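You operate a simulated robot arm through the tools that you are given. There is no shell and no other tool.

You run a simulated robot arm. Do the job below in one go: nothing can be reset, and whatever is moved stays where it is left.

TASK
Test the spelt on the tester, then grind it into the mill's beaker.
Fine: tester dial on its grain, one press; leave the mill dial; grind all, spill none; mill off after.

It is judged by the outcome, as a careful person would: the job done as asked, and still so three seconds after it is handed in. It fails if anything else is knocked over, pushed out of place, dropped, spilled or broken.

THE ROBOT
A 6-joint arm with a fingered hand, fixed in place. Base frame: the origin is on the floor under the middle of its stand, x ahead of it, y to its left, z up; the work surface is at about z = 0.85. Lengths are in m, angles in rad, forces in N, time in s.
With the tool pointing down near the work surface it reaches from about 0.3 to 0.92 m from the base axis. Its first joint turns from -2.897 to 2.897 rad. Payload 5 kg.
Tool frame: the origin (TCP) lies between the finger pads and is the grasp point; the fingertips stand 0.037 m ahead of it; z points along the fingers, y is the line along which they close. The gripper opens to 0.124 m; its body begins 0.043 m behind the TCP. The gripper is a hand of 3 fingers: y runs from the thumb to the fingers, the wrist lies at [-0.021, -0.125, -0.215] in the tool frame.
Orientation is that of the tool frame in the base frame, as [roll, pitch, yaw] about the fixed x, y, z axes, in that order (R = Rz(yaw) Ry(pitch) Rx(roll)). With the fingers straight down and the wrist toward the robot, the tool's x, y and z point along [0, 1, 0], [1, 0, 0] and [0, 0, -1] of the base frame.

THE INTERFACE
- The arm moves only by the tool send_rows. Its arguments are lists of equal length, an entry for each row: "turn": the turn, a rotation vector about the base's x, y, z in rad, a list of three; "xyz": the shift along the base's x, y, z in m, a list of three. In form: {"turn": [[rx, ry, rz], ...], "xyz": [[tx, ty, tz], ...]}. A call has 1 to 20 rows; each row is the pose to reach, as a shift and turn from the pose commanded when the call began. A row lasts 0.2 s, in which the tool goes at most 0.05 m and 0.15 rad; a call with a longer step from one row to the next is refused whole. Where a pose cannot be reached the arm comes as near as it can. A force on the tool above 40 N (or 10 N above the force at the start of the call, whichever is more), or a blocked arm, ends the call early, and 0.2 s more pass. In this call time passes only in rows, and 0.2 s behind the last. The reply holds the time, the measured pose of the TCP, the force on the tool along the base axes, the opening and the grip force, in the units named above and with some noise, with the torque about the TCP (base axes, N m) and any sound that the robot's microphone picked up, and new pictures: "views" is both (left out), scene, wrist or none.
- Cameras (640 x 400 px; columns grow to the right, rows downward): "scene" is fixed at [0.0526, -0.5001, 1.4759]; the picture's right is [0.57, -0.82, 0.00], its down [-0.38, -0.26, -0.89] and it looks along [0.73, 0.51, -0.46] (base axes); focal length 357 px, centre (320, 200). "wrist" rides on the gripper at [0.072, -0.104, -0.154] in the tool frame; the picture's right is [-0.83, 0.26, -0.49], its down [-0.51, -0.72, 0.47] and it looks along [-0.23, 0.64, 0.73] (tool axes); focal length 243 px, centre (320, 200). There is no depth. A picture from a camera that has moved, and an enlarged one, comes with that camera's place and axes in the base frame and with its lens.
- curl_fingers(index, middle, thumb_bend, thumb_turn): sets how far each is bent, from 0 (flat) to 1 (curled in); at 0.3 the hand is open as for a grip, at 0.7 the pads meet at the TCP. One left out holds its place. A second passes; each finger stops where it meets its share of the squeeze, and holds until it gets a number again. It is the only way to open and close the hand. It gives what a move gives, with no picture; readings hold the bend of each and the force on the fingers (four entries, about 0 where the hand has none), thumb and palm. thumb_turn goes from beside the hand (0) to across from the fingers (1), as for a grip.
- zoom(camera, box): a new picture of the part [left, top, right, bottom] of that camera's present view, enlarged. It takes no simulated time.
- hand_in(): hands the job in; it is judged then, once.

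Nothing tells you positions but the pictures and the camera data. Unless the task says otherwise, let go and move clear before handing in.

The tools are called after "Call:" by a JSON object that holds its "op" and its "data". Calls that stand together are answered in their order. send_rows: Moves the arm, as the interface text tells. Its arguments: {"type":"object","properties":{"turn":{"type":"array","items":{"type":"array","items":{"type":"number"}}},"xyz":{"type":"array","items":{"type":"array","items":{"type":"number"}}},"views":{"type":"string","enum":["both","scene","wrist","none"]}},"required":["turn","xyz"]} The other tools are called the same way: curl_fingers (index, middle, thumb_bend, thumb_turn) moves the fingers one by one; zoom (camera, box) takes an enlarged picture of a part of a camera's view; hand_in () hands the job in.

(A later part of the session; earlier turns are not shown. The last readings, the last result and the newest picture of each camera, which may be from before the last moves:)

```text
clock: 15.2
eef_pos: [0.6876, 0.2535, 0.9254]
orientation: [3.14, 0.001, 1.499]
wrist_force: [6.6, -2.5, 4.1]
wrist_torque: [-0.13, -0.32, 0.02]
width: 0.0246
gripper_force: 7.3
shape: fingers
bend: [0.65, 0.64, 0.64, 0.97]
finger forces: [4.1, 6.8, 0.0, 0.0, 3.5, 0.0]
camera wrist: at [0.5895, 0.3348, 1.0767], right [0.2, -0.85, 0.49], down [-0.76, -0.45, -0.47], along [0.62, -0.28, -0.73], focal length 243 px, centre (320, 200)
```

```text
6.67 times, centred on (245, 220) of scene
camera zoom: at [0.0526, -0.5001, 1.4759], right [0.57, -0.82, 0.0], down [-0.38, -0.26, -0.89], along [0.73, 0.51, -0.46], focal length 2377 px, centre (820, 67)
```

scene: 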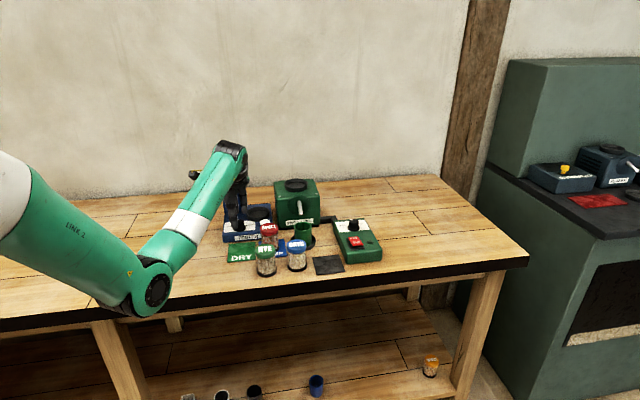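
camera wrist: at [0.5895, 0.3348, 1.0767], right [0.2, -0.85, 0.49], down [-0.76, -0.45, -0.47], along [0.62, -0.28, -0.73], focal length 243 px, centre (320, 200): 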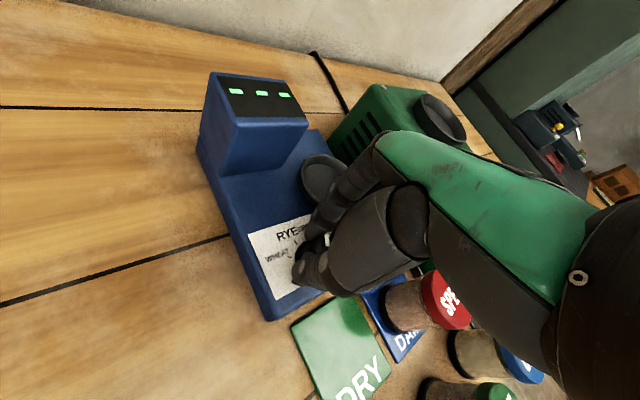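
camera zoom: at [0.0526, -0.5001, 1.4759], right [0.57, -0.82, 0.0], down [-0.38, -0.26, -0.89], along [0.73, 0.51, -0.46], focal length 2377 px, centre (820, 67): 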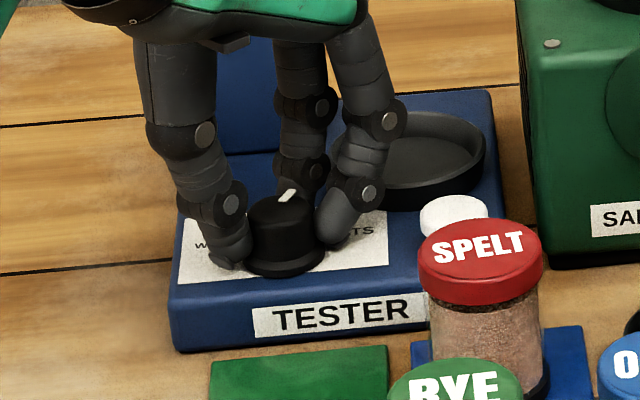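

Call:
{"op": "curl_fingers", "data": {"index": 0.53, "middle": 0.53, "thumb_bend": 0.5}}

Call:
{"op": "send_rows", "data": {"turn": [[0, 0, 0], [0, 0, 0], [0, 0, 0], [0, 0, 0], [0, 0, 0]], "xyz": [[0, 0, 0.01], [0, 0, 0.03], [0, 0, 0.06], [0, -0.03, 0.09], [0, -0.07, 0.1]], "views": "wrist"}}

Call:
{"op": "zoom", "data": {"camera": "wrist", "box": [130, 130, 330, 290]}}

Call:
{"op": "zoom", "data": {"camera": "scene", "box": [210, 190, 280, 250]}}

```text
clock: 16.2
eef_pos: [0.6864, 0.2526, 0.9253]
orientation: [3.14, -0.001, 1.502]
wrist_force: [0.1, 1.0, -0.5]
wrist_torque: [-0.01, 0.02, 0.02]
width: 0.0624
gripper_force: 0.2
shape: fingers
bend: [0.53, 0.53, 0.5, 0.97]
finger forces: [0.0, 0.0, 0.1, 0.1, 0.0, 0.0]
```

```text
clock: 17.4
eef_pos: [0.6851, 0.1816, 1.0252]
orientation: [3.141, 0.001, 1.502]
wrist_force: [-0.4, -0.3, -0.8]
wrist_torque: [-0.02, 0.04, 0.0]
width: 0.0625
gripper_force: 0.1
shape: fingers
bend: [0.53, 0.53, 0.5, 0.97]
finger forces: [0.0, 0.1, 0.0, 0.0, 0.0, 0.0]
camera wrist: at [0.5868, 0.264, 1.1768], right [0.2, -0.85, 0.49], down [-0.76, -0.46, -0.47], along [0.62, -0.28, -0.73], focal length 243 px, centre (320, 200)
```

wrist: 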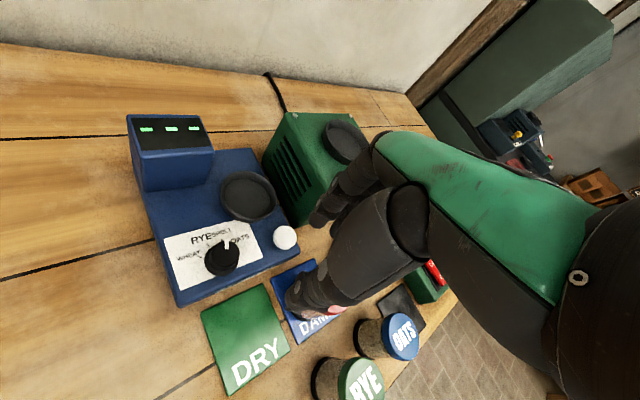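

```text
2.50 times, centred on (230, 210) of wrist
camera zoom: at [0.5868, 0.264, 1.1768], right [0.2, -0.85, 0.49], down [-0.76, -0.46, -0.47], along [0.62, -0.28, -0.73], focal length 606 px, centre (545, 175)
```

zoom: 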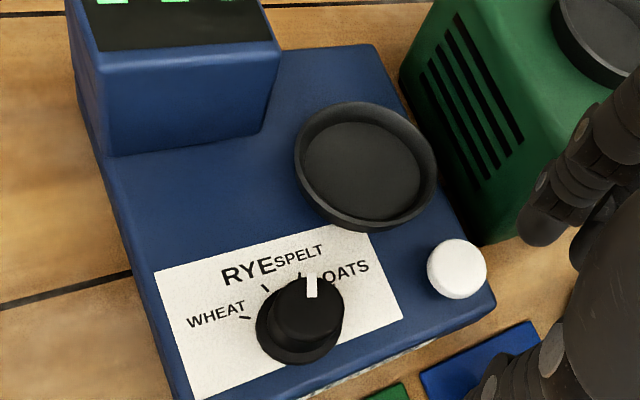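

```text
6.67 times, centred on (245, 220) of scene
camera zoom: at [0.0526, -0.5001, 1.4759], right [0.57, -0.82, 0.0], down [-0.38, -0.26, -0.89], along [0.73, 0.51, -0.46], focal length 2377 px, centre (820, 67)
```

zoom: 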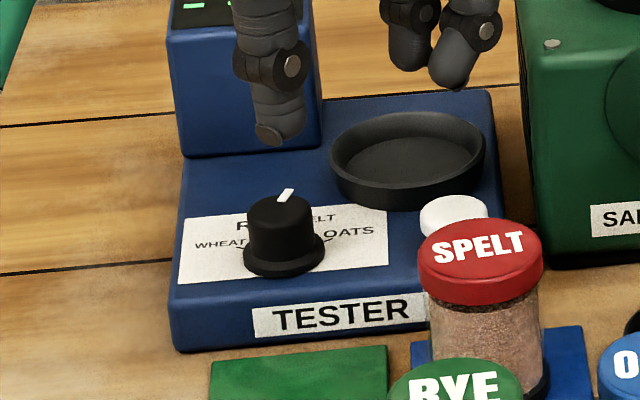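

Call:
{"op": "zoom", "data": {"camera": "wrist", "box": [180, 215, 270, 290]}}

Call:
{"op": "zoom", "data": {"camera": "scene", "box": [225, 205, 265, 235]}}

```text
5.33 times, centred on (225, 252) of wrist
camera zoom: at [0.5868, 0.264, 1.1768], right [0.2, -0.85, 0.49], down [-0.76, -0.46, -0.47], along [0.62, -0.28, -0.73], focal length 1294 px, centre (827, -80)
```

zoom: 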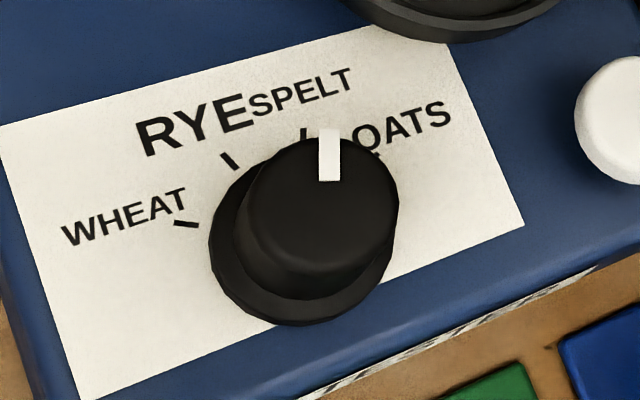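

```text
13.33 times, centred on (245, 220) of scene
camera zoom: at [0.0526, -0.5001, 1.4759], right [0.57, -0.82, 0.0], down [-0.38, -0.26, -0.89], along [0.73, 0.51, -0.46], focal length 4755 px, centre (1320, -67)
```

zoom: 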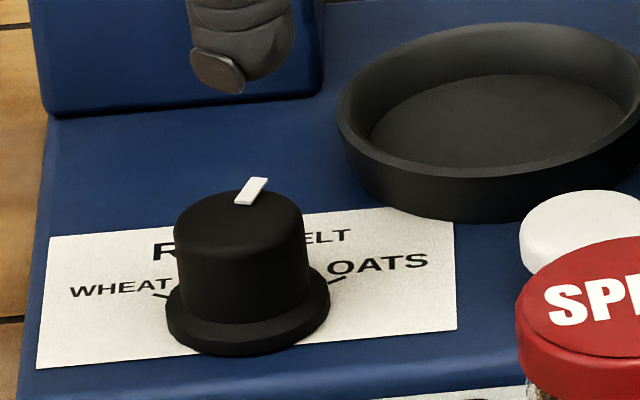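

The pointer now lines up with the SPELT tick (both ≈26° in base terms). Next I'll open the fingers a bit, move above the SPELT jar at about (0.686, 0.124), and check alignment before gripping the lid.

Call:
{"op": "curl_fingers", "data": {"index": 0.4, "middle": 0.4, "thumb_bend": 0.4}}

Call:
{"op": "send_rows", "data": {"turn": [[0, 0, 0.03], [0, 0, 0.07], [0, 0, 0.07]], "xyz": [[0, -0.03, 0], [0.001, -0.055, -0.01], [0.001, -0.058, -0.03]]}}

Call:
{"op": "zoom", "data": {"camera": "wrist", "box": [220, 170, 400, 400]}}

Call:
{"op": "zoom", "data": {"camera": "scene", "box": [225, 180, 315, 270]}}

```text
clock: 18.4
eef_pos: [0.6854, 0.1822, 1.0251]
orientation: [3.141, 0.001, 1.501]
wrist_force: [0.4, 0.3, -0.6]
wrist_torque: [0.02, -0.03, 0.03]
width: 0.098
gripper_force: 0.0
shape: fingers
bend: [0.4, 0.4, 0.4, 0.97]
finger forces: [0.0, 0.0, 0.1, 0.0, 0.0, 0.1]
```

```text
clock: 19.2
eef_pos: [0.6882, 0.1256, 0.9948]
orientation: [-3.141, 0.001, 1.57]
wrist_force: [-0.1, 0.1, -0.6]
wrist_torque: [0.01, 0.0, -0.01]
width: 0.0981
gripper_force: 0.1
shape: fingers
bend: [0.4, 0.4, 0.4, 0.97]
finger forces: [0.0, 0.1, 0.0, 0.0, 0.1, 0.0]
camera wrist: at [0.5841, 0.1997, 1.1468], right [0.26, -0.83, 0.49], down [-0.72, -0.51, -0.47], along [0.64, -0.23, -0.73], focal length 243 px, centre (320, 200)
```

scene: 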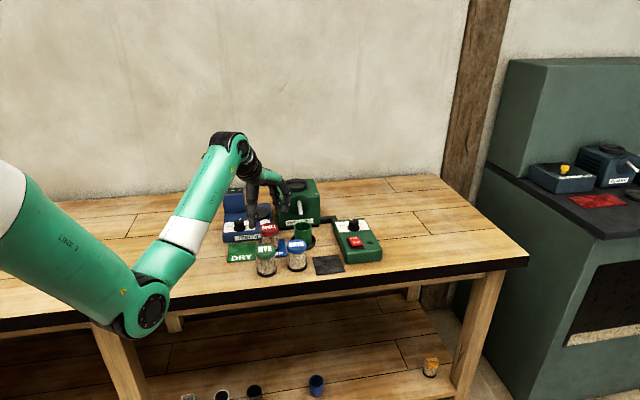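
wrist: 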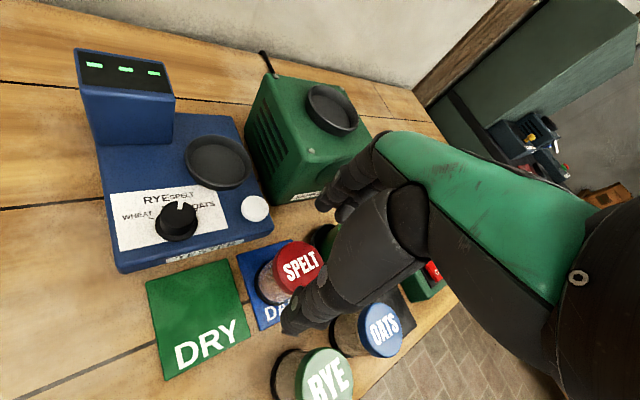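

```text
1.74 times, centred on (310, 285) of wrist
camera zoom: at [0.5841, 0.1997, 1.1468], right [0.26, -0.83, 0.49], down [-0.72, -0.51, -0.47], along [0.64, -0.23, -0.73], focal length 422 px, centre (337, 52)
```

zoom: 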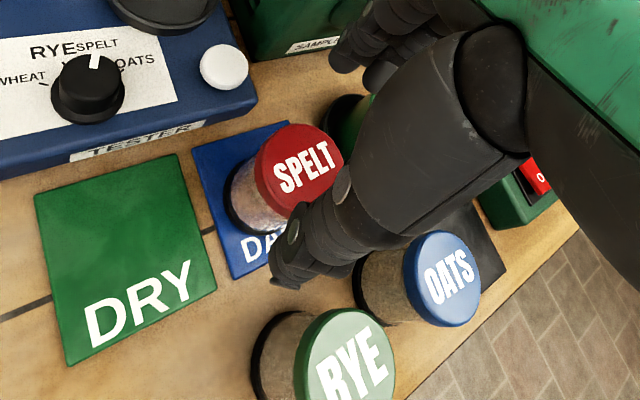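

```text
4.44 times, centred on (270, 225) of scene
camera zoom: at [0.0526, -0.5001, 1.4759], right [0.57, -0.82, 0.0], down [-0.38, -0.26, -0.89], along [0.73, 0.51, -0.46], focal length 1585 px, centre (542, 89)
```

zoom: 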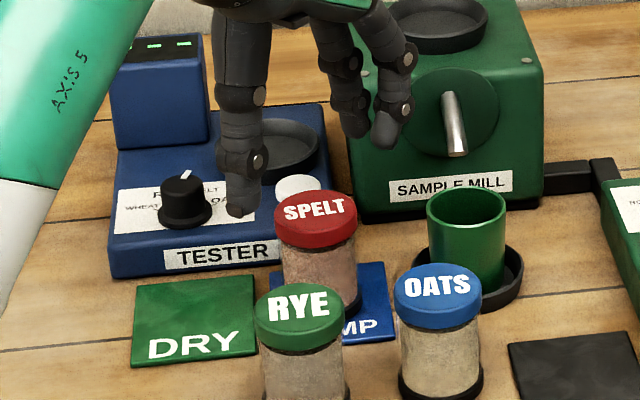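

The hand is centred over the SPELT jar to within a few millimetres. I'll lower it so only the lid is between the fingertips and close gently.

Call:
{"op": "send_rows", "data": {"turn": [[0, 0, 0], [0, 0, 0], [0, 0, 0]], "xyz": [[-0.003, 0.001, -0.015], [-0.003, 0.001, -0.03], [-0.003, 0.001, -0.047]], "views": "none"}}

Call:
{"op": "zoom", "data": {"camera": "wrist", "box": [220, 170, 400, 400]}}

Call:
{"op": "zoom", "data": {"camera": "scene", "box": [225, 180, 315, 270]}}

```text
clock: 20.0
eef_pos: [0.6858, 0.1259, 0.9475]
orientation: [-3.141, 0.0, 1.571]
wrist_force: [0.3, 0.5, 0.2]
wrist_torque: [0.03, 0.0, -0.03]
width: 0.0984
gripper_force: 0.0
shape: fingers
bend: [0.4, 0.4, 0.4, 0.97]
finger forces: [0.0, 0.0, 0.0, 0.0, 0.0, 0.0]
```

```text
1.74 times, centred on (310, 285) of wrist
camera zoom: at [0.5826, 0.2005, 1.0995], right [0.26, -0.83, 0.49], down [-0.72, -0.51, -0.47], along [0.64, -0.23, -0.73], focal length 422 px, centre (337, 52)
```

zoom: 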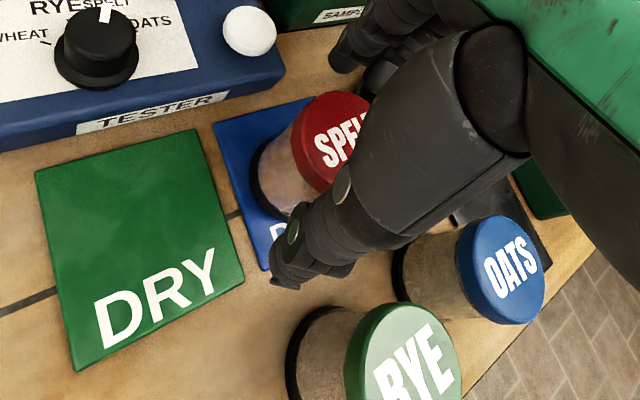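

```text
4.44 times, centred on (270, 225) of scene
camera zoom: at [0.0526, -0.5001, 1.4759], right [0.57, -0.82, 0.0], down [-0.38, -0.26, -0.89], along [0.73, 0.51, -0.46], focal length 1585 px, centre (542, 89)
```

zoom: 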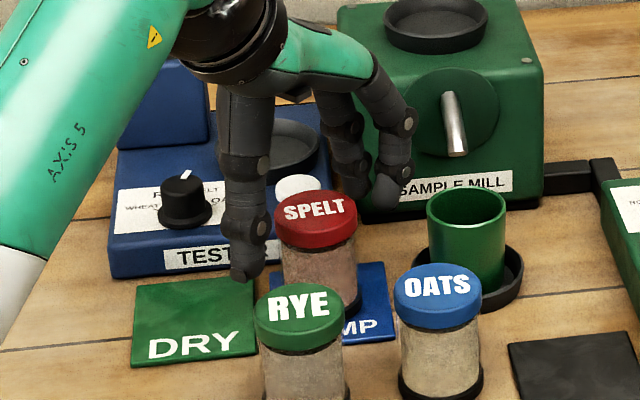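

Call:
{"op": "curl_fingers", "data": {"index": 0.7, "middle": 0.7, "thumb_bend": 0.7}}

Call:
{"op": "zoom", "data": {"camera": "wrist", "box": [220, 170, 400, 400]}}

Call:
{"op": "zoom", "data": {"camera": "scene", "box": [225, 180, 315, 270]}}

```text
clock: 21.0
eef_pos: [0.6863, 0.125, 0.948]
orientation: [-3.141, -0.001, 1.573]
wrist_force: [1.2, -0.3, -0.7]
wrist_torque: [-0.03, -0.01, 0.01]
width: 0.0496
gripper_force: 20.2
shape: fingers
bend: [0.6, 0.62, 0.56, 0.96]
finger forces: [9.2, 10.5, 0.0, 0.0, 20.2, 0.0]
```

```text
1.74 times, centred on (310, 285) of wrist
camera zoom: at [0.5827, 0.2006, 1.0997], right [0.26, -0.83, 0.49], down [-0.72, -0.51, -0.47], along [0.64, -0.23, -0.73], focal length 422 px, centre (337, 52)
```

zoom: 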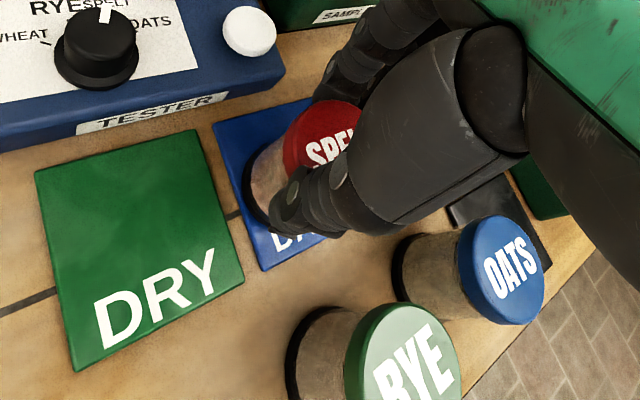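

```text
4.44 times, centred on (270, 225) of scene
camera zoom: at [0.0526, -0.5001, 1.4759], right [0.57, -0.82, 0.0], down [-0.38, -0.26, -0.89], along [0.73, 0.51, -0.46], focal length 1585 px, centre (542, 89)
```

zoom: 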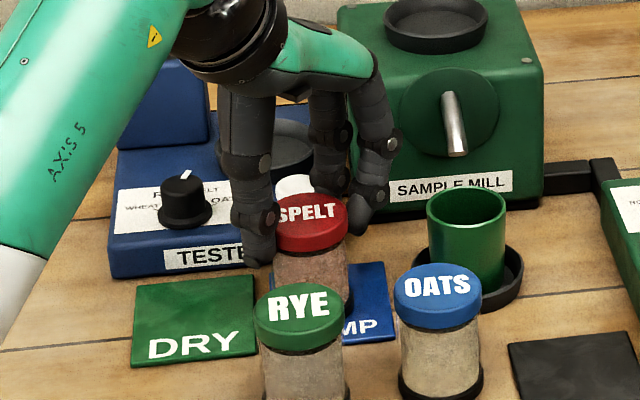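

Gripped at 20 N. I'll lift about 2 cm and see whether the whole jar comes up or only the lid.

Call:
{"op": "send_rows", "data": {"turn": [[0, 0, 0], [0, 0, 0], [0, 0, 0]], "xyz": [[0, 0, 0.006], [0, 0, 0.012], [0, 0, 0.02]], "views": "none"}}

Call:
{"op": "zoom", "data": {"camera": "wrist", "box": [220, 170, 400, 400]}}

Call:
{"op": "zoom", "data": {"camera": "scene", "box": [225, 180, 315, 270]}}

```text
clock: 21.8
eef_pos: [0.684, 0.1266, 0.9677]
orientation: [-3.14, 0.0, 1.571]
wrist_force: [0.0, 0.0, -2.3]
wrist_torque: [-0.01, -0.01, -0.02]
width: 0.0494
gripper_force: 20.2
shape: fingers
bend: [0.6, 0.63, 0.56, 0.95]
finger forces: [9.4, 9.9, 0.0, 0.0, 20.2, 0.0]
```

```text
1.74 times, centred on (310, 285) of wrist
camera zoom: at [0.5812, 0.2012, 1.1196], right [0.26, -0.83, 0.49], down [-0.72, -0.51, -0.47], along [0.64, -0.23, -0.73], focal length 422 px, centre (337, 52)
```

zoom: 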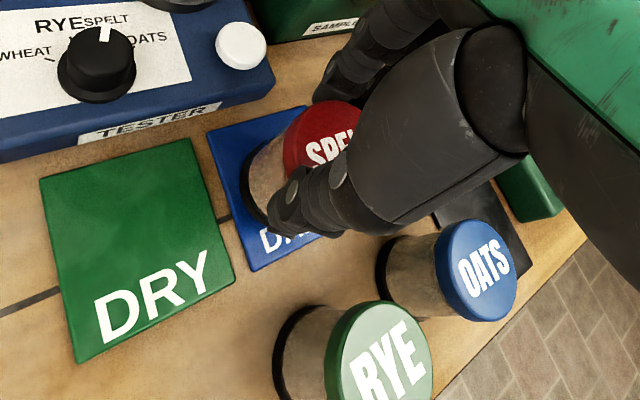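

```text
4.44 times, centred on (270, 225) of scene
camera zoom: at [0.0526, -0.5001, 1.4759], right [0.57, -0.82, 0.0], down [-0.38, -0.26, -0.89], along [0.73, 0.51, -0.46], focal length 1585 px, centre (542, 89)
```

zoom: 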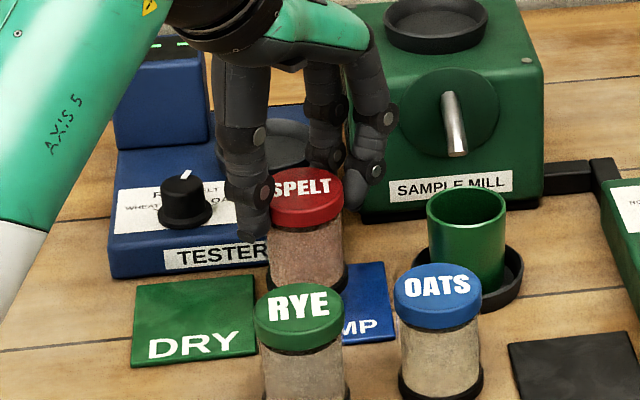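

The whole jar rises with the lid, so the lid is fixed and the jar weighs about 2 N. I'll carry it upright to just above the tester dish at about (0.776, 0.258).

Call:
{"op": "send_rows", "data": {"turn": [[0, 0, 0], [0, 0, 0], [0, 0, 0], [0, 0, 0], [0, 0, 0], [0, 0, 0], [0, 0, 0]], "xyz": [[0, 0, 0.03], [0, 0, 0.06], [0.02, 0.03, 0.065], [0.04, 0.06, 0.065], [0.06, 0.09, 0.065], [0.08, 0.115, 0.065], [0.097, 0.131, 0.065]]}}

Call:
{"op": "zoom", "data": {"camera": "wrist", "box": [200, 130, 400, 330]}}

Call:
{"op": "zoom", "data": {"camera": "scene", "box": [205, 170, 295, 260]}}

```text
clock: 23.4
eef_pos: [0.7834, 0.2585, 1.0308]
orientation: [-3.141, 0.0, 1.571]
wrist_force: [-0.7, -0.6, -1.6]
wrist_torque: [0.02, -0.02, 0.01]
width: 0.0496
gripper_force: 19.6
shape: fingers
bend: [0.6, 0.63, 0.56, 0.95]
finger forces: [9.6, 9.9, 0.0, 0.1, 20.0, 0.0]
camera wrist: at [0.6789, 0.3331, 1.1827], right [0.26, -0.83, 0.49], down [-0.72, -0.51, -0.47], along [0.64, -0.23, -0.73], focal length 243 px, centre (320, 200)
```

scene: 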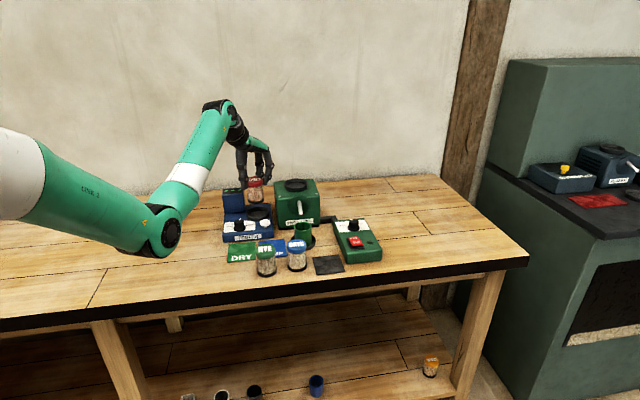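
wrist: 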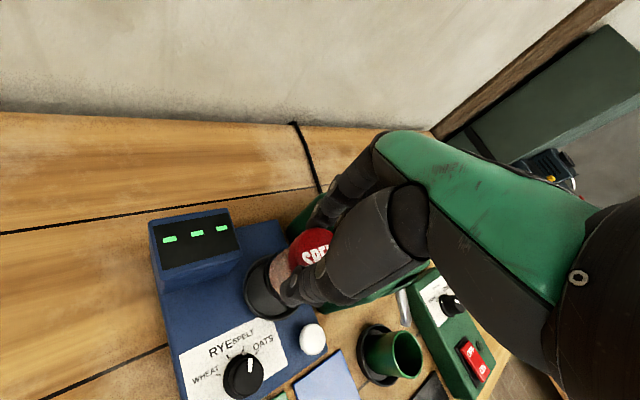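

```text
2.00 times, centred on (300, 230) of wrist
camera zoom: at [0.6789, 0.3331, 1.1827], right [0.26, -0.83, 0.49], down [-0.72, -0.51, -0.47], along [0.64, -0.23, -0.73], focal length 485 px, centre (360, 140)
```

zoom: 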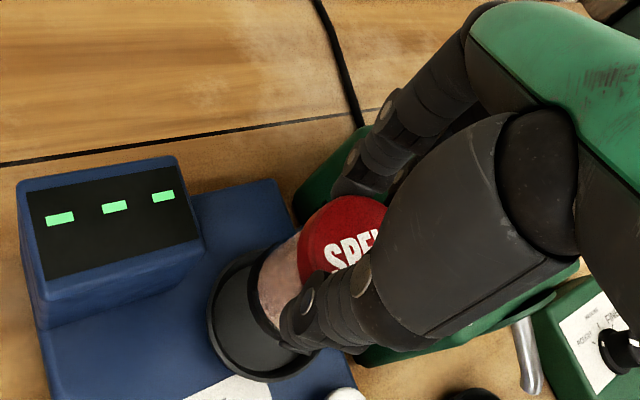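

```text
4.44 times, centred on (250, 215) of scene
camera zoom: at [0.0526, -0.5001, 1.4759], right [0.57, -0.82, 0.0], down [-0.38, -0.26, -0.89], along [0.73, 0.51, -0.46], focal length 1585 px, centre (631, 133)
```

zoom: 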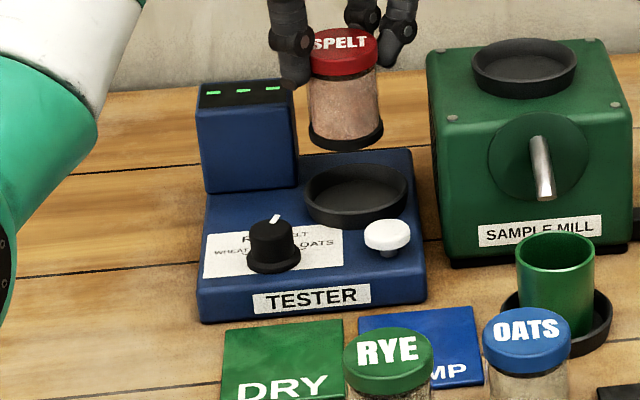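

Call:
{"op": "zoom", "data": {"camera": "wrist", "box": [235, 210, 345, 330]}}

Call:
{"op": "zoom", "data": {"camera": "scene", "box": [235, 170, 275, 230]}}

```text
3.33 times, centred on (290, 270) of wrist
camera zoom: at [0.6789, 0.3331, 1.1827], right [0.26, -0.83, 0.49], down [-0.72, -0.51, -0.47], along [0.64, -0.23, -0.73], focal length 809 px, centre (420, -33)
```

zoom: 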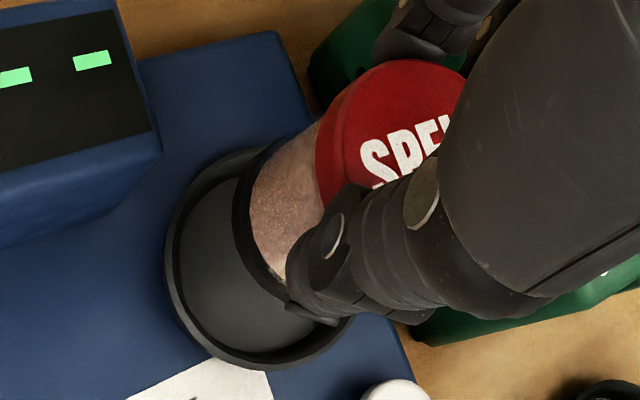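

```text
6.67 times, centred on (255, 200) of scene
camera zoom: at [0.0526, -0.5001, 1.4759], right [0.57, -0.82, 0.0], down [-0.38, -0.26, -0.89], along [0.73, 0.51, -0.46], focal length 2377 px, centre (753, 200)
```

zoom: 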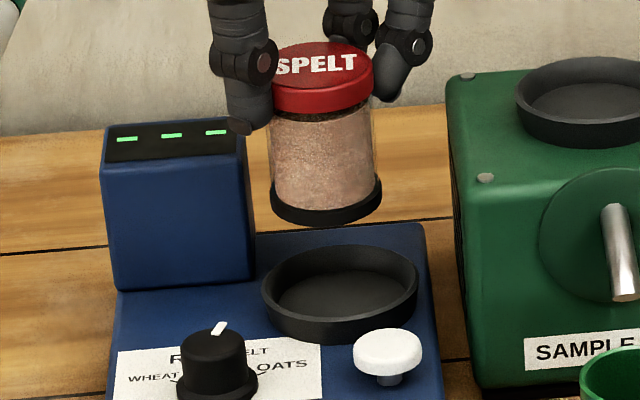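

The jar is over the dish within a few millimetres. I'll lower it partway with a small +x correction and look again.

Call:
{"op": "send_rows", "data": {"turn": [[0, 0, 0], [0, 0, 0], [0, 0, 0]], "xyz": [[0.001, 0, -0.012], [0.002, -0.0005, -0.024], [0.002, -0.0005, -0.034]], "views": "none"}}

Call:
{"op": "zoom", "data": {"camera": "wrist", "box": [235, 210, 345, 330]}}

Call:
{"op": "zoom", "data": {"camera": "scene", "box": [235, 170, 275, 230]}}

```text
clock: 24.2
eef_pos: [0.7845, 0.2562, 0.9988]
orientation: [3.141, -0.001, 1.57]
wrist_force: [0.2, 0.4, -1.9]
wrist_torque: [0.04, 0.03, -0.02]
width: 0.0493
gripper_force: 19.9
shape: fingers
bend: [0.6, 0.63, 0.56, 0.95]
finger forces: [9.6, 9.9, 0.1, 0.1, 20.0, 0.1]
```

```text
3.33 times, centred on (290, 270) of wrist
camera zoom: at [0.681, 0.3311, 1.1502], right [0.26, -0.83, 0.49], down [-0.72, -0.51, -0.47], along [0.64, -0.23, -0.73], focal length 809 px, centre (420, -33)
```

zoom: 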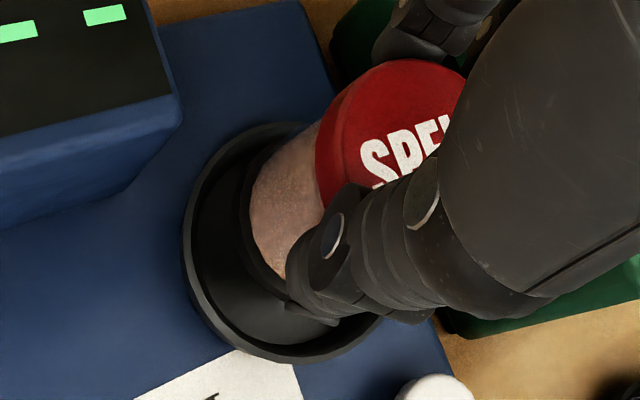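

```text
6.67 times, centred on (255, 200) of scene
camera zoom: at [0.0526, -0.5001, 1.4759], right [0.57, -0.82, 0.0], down [-0.38, -0.26, -0.89], along [0.73, 0.51, -0.46], focal length 2377 px, centre (753, 200)
```

zoom: 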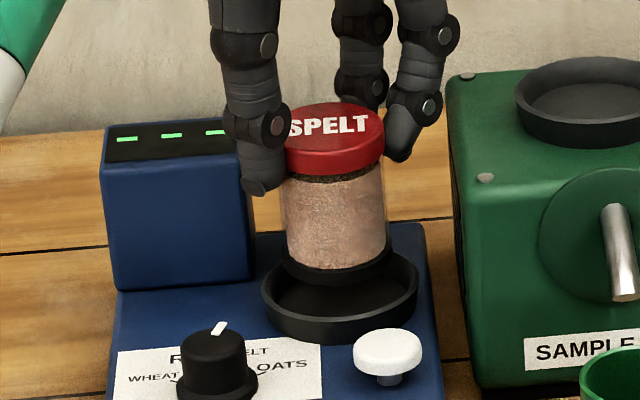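

Call:
{"op": "send_rows", "data": {"turn": [[0, 0, 0], [0, 0, 0], [0, 0, 0], [0, 0, 0]], "xyz": [[0, 0, -0.006], [0, 0, -0.011], [0, 0, -0.015], [0, 0, -0.018]], "views": "none"}}

Call:
{"op": "zoom", "data": {"camera": "wrist", "box": [235, 210, 345, 330]}}

Call:
{"op": "zoom", "data": {"camera": "scene", "box": [235, 170, 275, 230]}}

```text
clock: 25.2
eef_pos: [0.7861, 0.2569, 0.9799]
orientation: [-3.14, 0.0, 1.571]
wrist_force: [0.4, -0.1, -2.9]
wrist_torque: [-0.01, -0.01, -0.04]
width: 0.0495
gripper_force: 19.9
shape: fingers
bend: [0.6, 0.63, 0.56, 0.95]
finger forces: [9.6, 10.1, 0.1, 0.1, 20.0, 0.1]
```

```text
3.33 times, centred on (290, 270) of wrist
camera zoom: at [0.6809, 0.3314, 1.1319], right [0.26, -0.83, 0.49], down [-0.72, -0.51, -0.47], along [0.64, -0.23, -0.73], focal length 809 px, centre (420, -33)
```

zoom: 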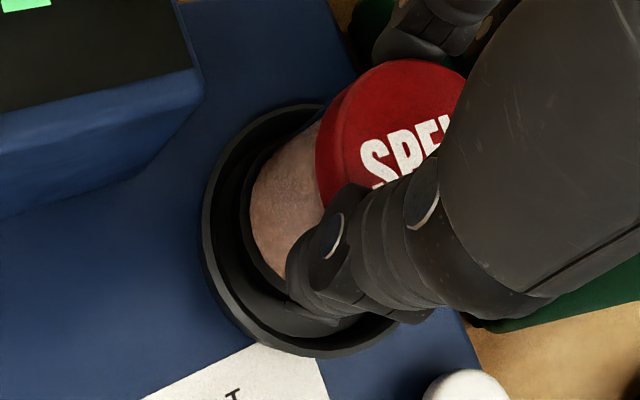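

```text
6.67 times, centred on (255, 200) of scene
camera zoom: at [0.0526, -0.5001, 1.4759], right [0.57, -0.82, 0.0], down [-0.38, -0.26, -0.89], along [0.73, 0.51, -0.46], focal length 2377 px, centre (753, 200)
```

zoom: 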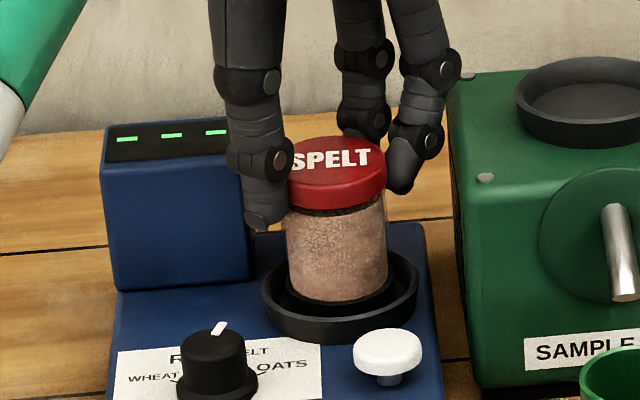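

Call:
{"op": "send_rows", "data": {"turn": [[0, 0, 0], [0, 0, 0]], "xyz": [[0, 0, -0.002], [0, 0, -0.005]], "views": "none"}}

```text
clock: 25.8
eef_pos: [0.7853, 0.2574, 0.977]
orientation: [3.14, -0.002, 1.571]
wrist_force: [1.8, 1.3, 2.9]
wrist_torque: [0.03, 0.11, 0.01]
width: 0.0494
gripper_force: 20.2
shape: fingers
bend: [0.6, 0.63, 0.56, 0.95]
finger forces: [9.8, 10.1, 0.1, 0.0, 19.7, 0.1]
```

Contact with the dish floor (about 5 N). Releasing the jar and raising the hand to check that it stands square.

Call:
{"op": "curl_fingers", "data": {"index": 0.42, "middle": 0.42, "thumb_bend": 0.4}}

Call:
{"op": "send_rows", "data": {"turn": [[0, 0, 0], [0, 0, 0], [0, 0, 0], [0, 0, 0], [0, 0, 0]], "xyz": [[0, 0, 0.01], [0, 0, 0.03], [0, 0, 0.06], [-0.02, -0.03, 0.07], [-0.04, -0.07, 0.07]]}}

Call:
{"op": "zoom", "data": {"camera": "wrist", "box": [120, 100, 340, 300]}}

Call:
{"op": "zoom", "data": {"camera": "scene", "box": [215, 170, 295, 240]}}

```text
clock: 26.8
eef_pos: [0.7833, 0.2577, 0.9757]
orientation: [-3.14, 0.002, 1.572]
wrist_force: [-19.3, 13.3, -1.4]
wrist_torque: [0.08, 0.14, 0.39]
width: 0.0951
gripper_force: 10.9
shape: fingers
bend: [0.42, 0.52, 0.4, 0.97]
finger forces: [0.0, 21.4, 0.0, 0.1, 0.1, 0.0]
```

```text
clock: 28.0
eef_pos: [0.7452, 0.1867, 1.0455]
orientation: [-3.141, 0.0, 1.571]
wrist_force: [-0.2, 0.4, -0.4]
wrist_torque: [-0.05, -0.01, -0.06]
width: 0.0949
gripper_force: 0.1
shape: fingers
bend: [0.42, 0.42, 0.4, 0.98]
finger forces: [0.0, 0.0, 0.0, 0.0, 0.0, 0.0]
camera wrist: at [0.6417, 0.2616, 1.1972], right [0.26, -0.83, 0.49], down [-0.72, -0.51, -0.47], along [0.64, -0.23, -0.73], focal length 243 px, centre (320, 200)
```

scene: 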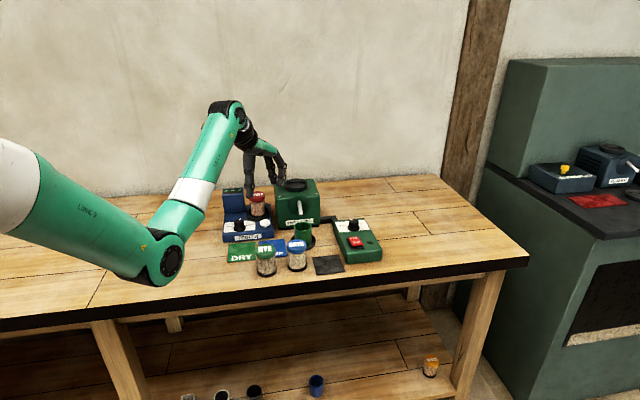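
wrist: 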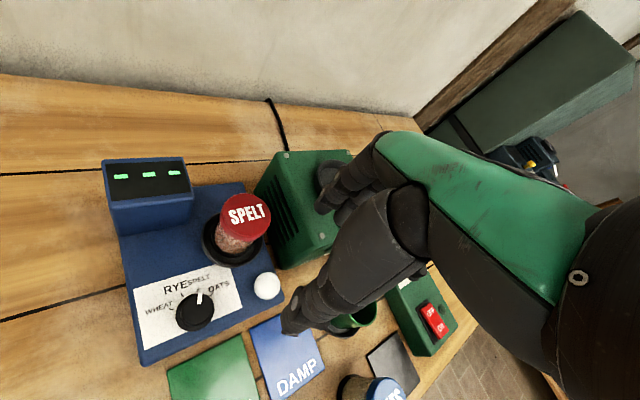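

```text
2.00 times, centred on (230, 200) of wrist
camera zoom: at [0.6417, 0.2616, 1.1972], right [0.26, -0.83, 0.49], down [-0.72, -0.51, -0.47], along [0.64, -0.23, -0.73], focal length 485 px, centre (500, 200)
```

zoom: 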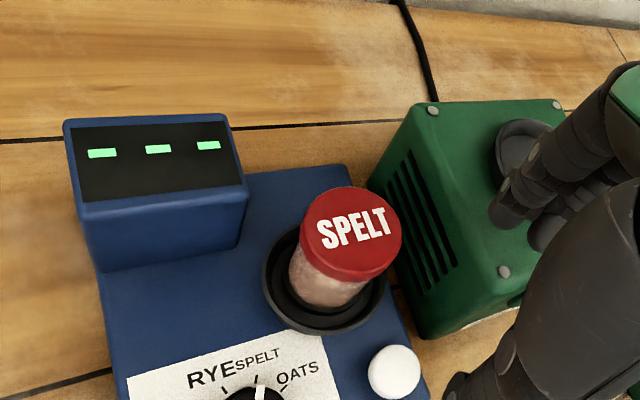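

```text
5.71 times, centred on (255, 205) of scene
camera zoom: at [0.0526, -0.5001, 1.4759], right [0.57, -0.82, 0.0], down [-0.38, -0.26, -0.89], along [0.73, 0.51, -0.46], focal length 2038 px, centre (691, 171)
```

zoom: 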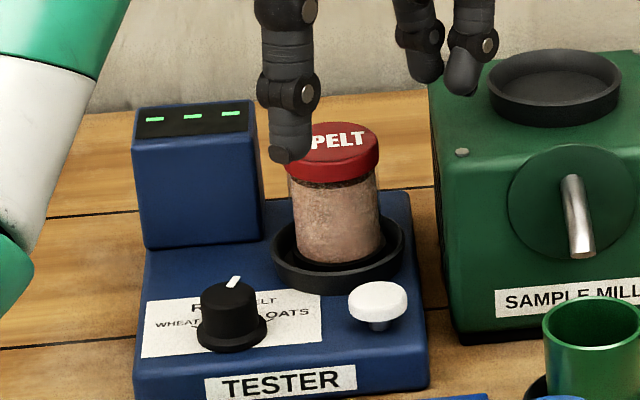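

The jar stands square in the tester dish; opening the hand brushed the mill's corner, but the mill hasn't shifted in the picture. For the button at about (0.7405, 0.192, 0.895) I'll use one finger only, so I'm backing off to −x and curling the middle finger to see the geometry.

Call:
{"op": "send_rows", "data": {"turn": [[0, 0, 0], [0, 0, 0], [0, 0, 0]], "xyz": [[-0.03, 0, 0], [-0.06, 0.0, 0], [-0.065, 0.0, 0]], "views": "none"}}

Call:
{"op": "curl_fingers", "data": {"index": 0.35, "middle": 1.0, "thumb_bend": 0.3}}

Call:
{"op": "send_rows", "data": {"turn": [[0, 0, 0]], "xyz": [[0, 0, 0]]}}

Call:
{"op": "zoom", "data": {"camera": "wrist", "box": [200, 100, 420, 400]}}

Call:
{"op": "zoom", "data": {"camera": "scene", "box": [205, 130, 325, 250]}}

```text
clock: 28.8
eef_pos: [0.6798, 0.1862, 1.045]
orientation: [-3.141, 0.0, 1.571]
wrist_force: [-0.4, -0.4, 0.0]
wrist_torque: [-0.02, 0.01, 0.02]
width: 0.095
gripper_force: 0.0
shape: fingers
bend: [0.42, 0.42, 0.4, 0.98]
finger forces: [0.1, 0.1, 0.0, 0.1, 0.0, 0.1]
```

```text
clock: 29.8
eef_pos: [0.6811, 0.1863, 1.0457]
orientation: [3.14, 0.001, 1.571]
wrist_force: [-0.4, -0.4, 0.3]
wrist_torque: [0.02, 0.01, -0.04]
width: 0.1208
gripper_force: 0.0
shape: fingers
bend: [0.35, 1.0, 0.3, 0.98]
finger forces: [0.0, 0.0, 0.1, 0.0, 0.0, 0.1]
```

```text
clock: 30.2
eef_pos: [0.6807, 0.186, 1.0463]
orientation: [3.141, -0.001, 1.57]
wrist_force: [-1.2, 0.2, -0.2]
wrist_torque: [0.0, 0.0, -0.05]
width: 0.121
gripper_force: 0.1
shape: fingers
bend: [0.35, 1.0, 0.3, 0.98]
finger forces: [0.1, 0.0, 0.0, 0.0, 0.0, 0.0]
camera wrist: at [0.5764, 0.2614, 1.1975], right [0.26, -0.83, 0.49], down [-0.72, -0.51, -0.47], along [0.64, -0.23, -0.73], focal length 243 px, centre (320, 200)
```

scene: 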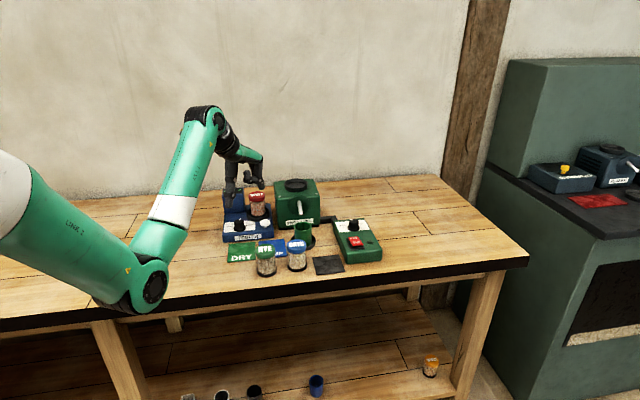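
wrist: 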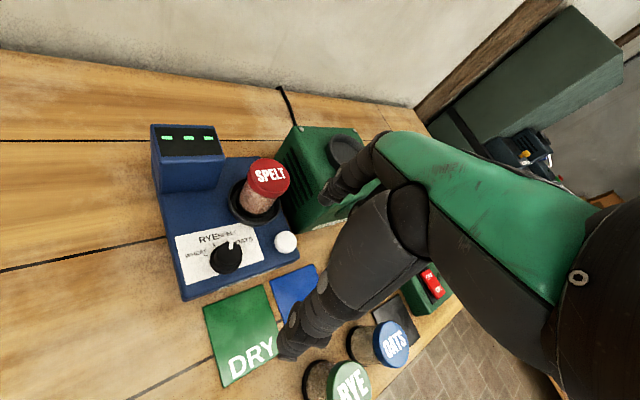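

```text
1.33 times, centred on (310, 250) of wrist
camera zoom: at [0.5764, 0.2614, 1.1975], right [0.26, -0.83, 0.49], down [-0.72, -0.51, -0.47], along [0.64, -0.23, -0.73], focal length 324 px, centre (333, 133)
```

zoom: 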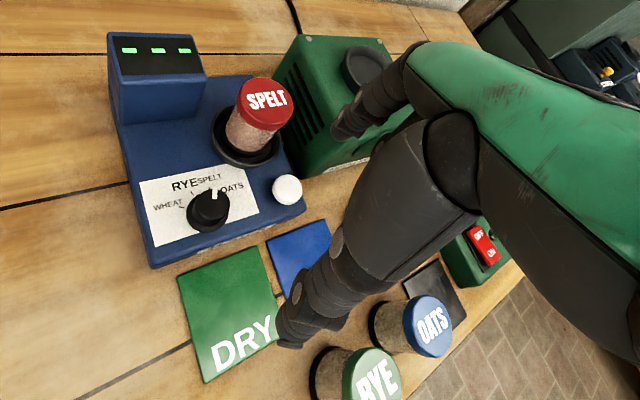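

```text
3.33 times, centred on (265, 190) of scene
camera zoom: at [0.0526, -0.5001, 1.4759], right [0.57, -0.82, 0.0], down [-0.38, -0.26, -0.89], along [0.73, 0.51, -0.46], focal length 1189 px, centre (503, 233)
```

zoom: 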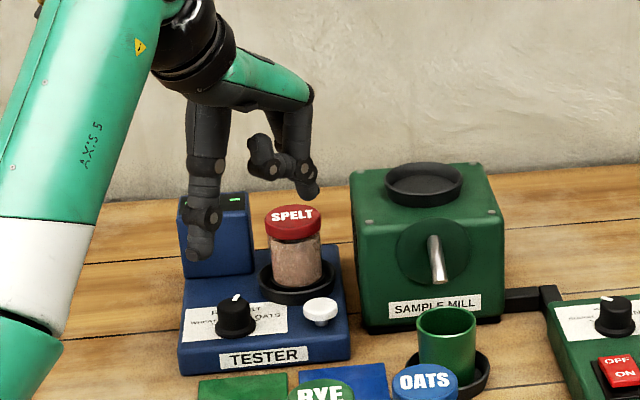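

Call:
{"op": "zoom", "data": {"camera": "wrist", "box": [270, 120, 400, 280]}}

Call:
{"op": "zoom", "data": {"camera": "scene", "box": [235, 150, 275, 210]}}

```text
2.50 times, centred on (335, 200) of wrist
camera zoom: at [0.5764, 0.2614, 1.1975], right [0.26, -0.83, 0.49], down [-0.72, -0.51, -0.47], along [0.64, -0.23, -0.73], focal length 606 px, centre (282, 200)
```

zoom: 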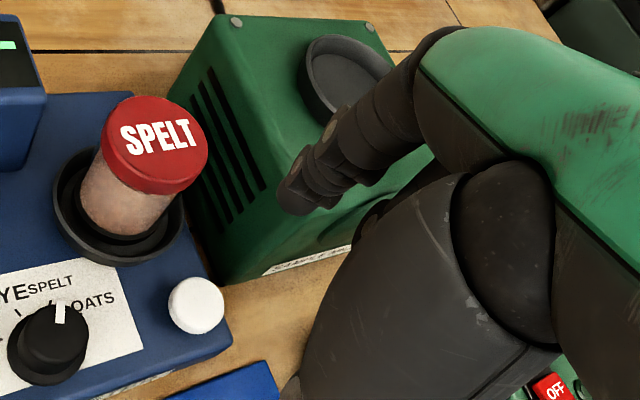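

```text
6.67 times, centred on (255, 180) of scene
camera zoom: at [0.0526, -0.5001, 1.4759], right [0.57, -0.82, 0.0], down [-0.38, -0.26, -0.89], along [0.73, 0.51, -0.46], focal length 2377 px, centre (753, 333)
```

zoom: 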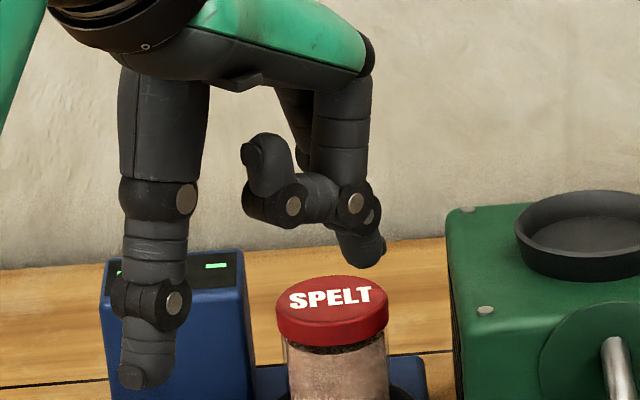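

The index finger is the one on the +y side and is extended, with its tip about (+0.063, +0.013) from the TCP. I'll line that tip up over the white button and descend to just above it.

Call:
{"op": "send_rows", "data": {"turn": [[0, 0, 0], [0, 0, 0], [0, 0, 0], [0, 0, 0]], "xyz": [[-0.003, -0.007, -0.02], [-0.003, -0.007, -0.05], [-0.003, -0.007, -0.075], [-0.003, -0.007, -0.09]], "views": "none"}}

Call:
{"op": "zoom", "data": {"camera": "wrist", "box": [220, 130, 400, 310]}}

Call:
{"op": "zoom", "data": {"camera": "scene", "box": [225, 180, 285, 250]}}

```text
clock: 31.2
eef_pos: [0.6774, 0.1798, 0.9548]
orientation: [3.141, 0.0, 1.57]
wrist_force: [-1.1, -0.2, 0.1]
wrist_torque: [0.01, -0.01, 0.03]
width: 0.121
gripper_force: 0.1
shape: fingers
bend: [0.35, 1.0, 0.3, 0.98]
finger forces: [0.1, 0.0, 0.0, 0.1, 0.0, 0.1]
```

```text
2.22 times, centred on (310, 220) of wrist
camera zoom: at [0.5728, 0.2543, 1.1064], right [0.26, -0.83, 0.49], down [-0.72, -0.51, -0.47], along [0.64, -0.23, -0.73], focal length 539 px, centre (342, 156)
```

zoom: 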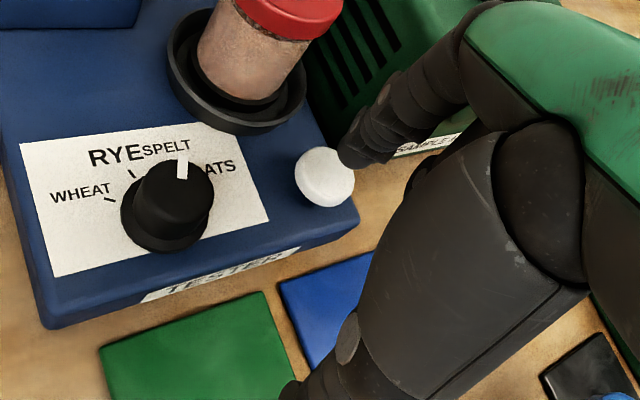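

```text
5.71 times, centred on (255, 215) of scene
camera zoom: at [0.0526, -0.5001, 1.4759], right [0.57, -0.82, 0.0], down [-0.38, -0.26, -0.89], along [0.73, 0.51, -0.46], focal length 2038 px, centre (691, 114)
```

zoom: 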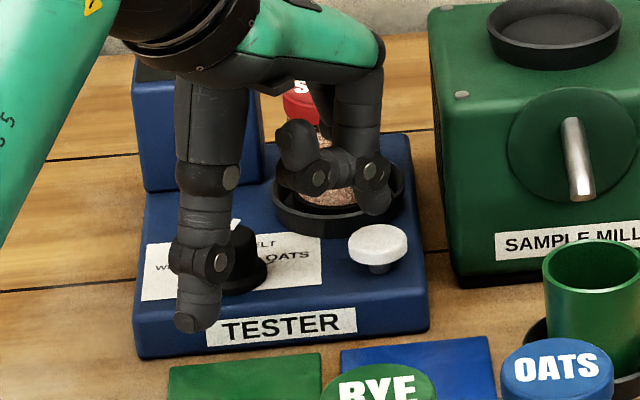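

The index tip is directly above the button. Now one steady downward press.

Call:
{"op": "send_rows", "data": {"turn": [[0, 0, 0], [0, 0, 0], [0, 0, 0], [0, 0, 0], [0, 0, 0]], "xyz": [[0, 0, -0.01], [0, 0, -0.018], [0, 0, -0.022], [0, 0, -0.025], [0, 0, -0.028]], "views": "none"}}

Call:
{"op": "zoom", "data": {"camera": "wrist", "box": [220, 130, 400, 310]}}

Call:
{"op": "zoom", "data": {"camera": "scene", "box": [225, 180, 285, 250]}}

```text
clock: 32.4
eef_pos: [0.6763, 0.18, 0.929]
orientation: [3.14, -0.001, 1.572]
wrist_force: [-3.1, 0.3, 12.7]
wrist_torque: [0.14, -0.72, 0.02]
width: 0.1208
gripper_force: 6.3
shape: fingers
bend: [0.35, 1.0, 0.3, 0.98]
finger forces: [12.9, 0.0, 0.0, 0.0, 0.0, 0.0]
heard: click
```

```text
2.22 times, centred on (310, 220) of wrist
camera zoom: at [0.5724, 0.2543, 1.0811], right [0.26, -0.83, 0.49], down [-0.72, -0.51, -0.47], along [0.64, -0.23, -0.73], focal length 539 px, centre (342, 156)
```

zoom: 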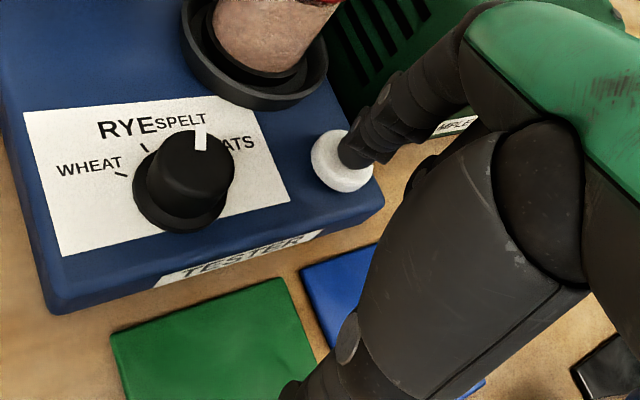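

```text
5.71 times, centred on (255, 215) of scene
camera zoom: at [0.0526, -0.5001, 1.4759], right [0.57, -0.82, 0.0], down [-0.38, -0.26, -0.89], along [0.73, 0.51, -0.46], focal length 2038 px, centre (691, 114)
```

zoom: 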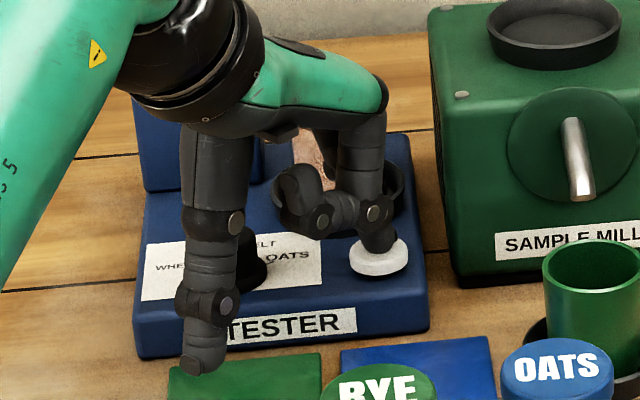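

A click was heard, so the button registered. Releasing straight up in one motion and moving clear to read the display.

Call:
{"op": "send_rows", "data": {"turn": [[0, 0, 0], [0, 0, 0], [0, 0, 0], [0, 0, 0], [0, 0, 0]], "xyz": [[0, 0, 0.02], [0, 0, 0.05], [0, 0, 0.09], [-0.01, -0.03, 0.11], [-0.01, -0.07, 0.12]]}}

Call:
{"op": "zoom", "data": {"camera": "wrist", "box": [110, 100, 310, 280]}}

Call:
{"op": "zoom", "data": {"camera": "scene", "box": [215, 170, 295, 240]}}

```text
clock: 33.6
eef_pos: [0.6682, 0.1102, 1.049]
orientation: [-3.141, 0.0, 1.571]
wrist_force: [0.2, 0.6, 0.0]
wrist_torque: [-0.01, -0.01, 0.0]
width: 0.1213
gripper_force: 0.1
shape: fingers
bend: [0.35, 1.0, 0.3, 0.98]
finger forces: [0.0, 0.0, 0.0, 0.0, 0.0, 0.0]
camera wrist: at [0.5633, 0.1843, 1.2012], right [0.26, -0.83, 0.49], down [-0.72, -0.51, -0.47], along [0.64, -0.23, -0.73], focal length 243 px, centre (320, 200)
```

scene: 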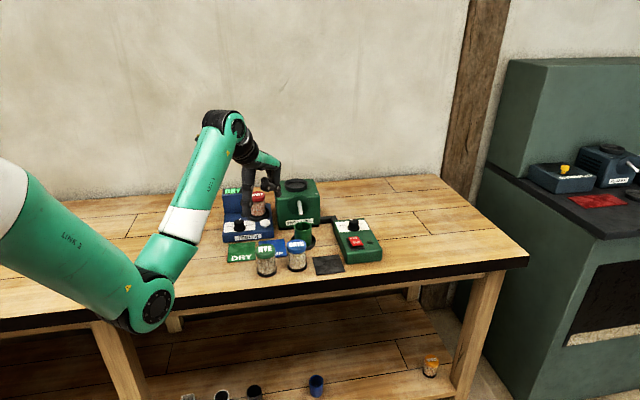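
wrist: 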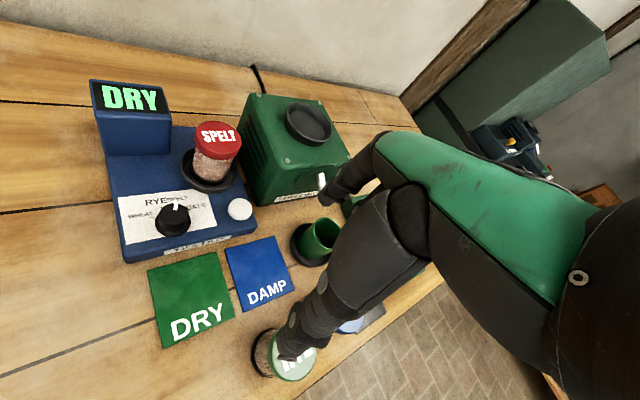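

```text
2.22 times, centred on (210, 190) of wrist
camera zoom: at [0.5633, 0.1843, 1.2012], right [0.26, -0.83, 0.49], down [-0.72, -0.51, -0.47], along [0.64, -0.23, -0.73], focal length 539 px, centre (564, 222)
```

zoom: 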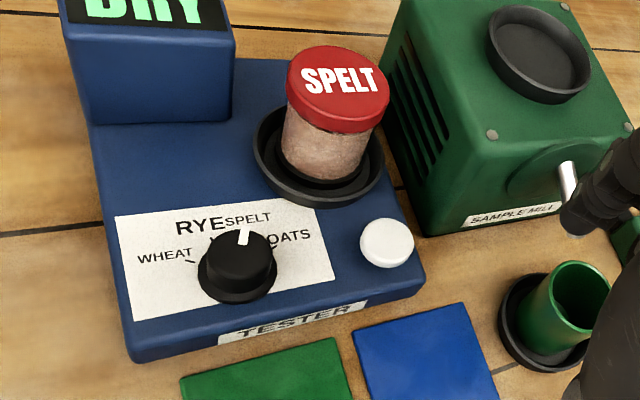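

```text
5.71 times, centred on (255, 205) of scene
camera zoom: at [0.0526, -0.5001, 1.4759], right [0.57, -0.82, 0.0], down [-0.38, -0.26, -0.89], along [0.73, 0.51, -0.46], focal length 2038 px, centre (691, 171)
```

zoom: 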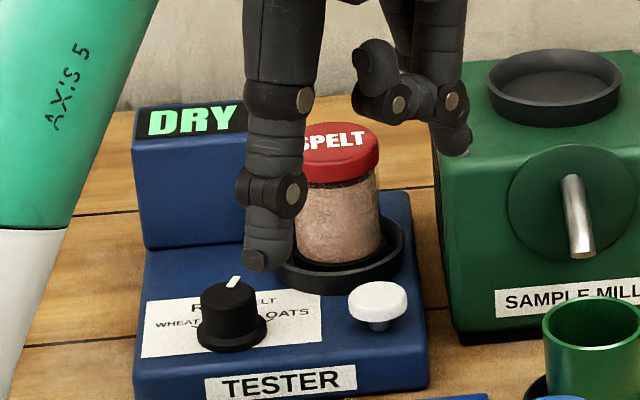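

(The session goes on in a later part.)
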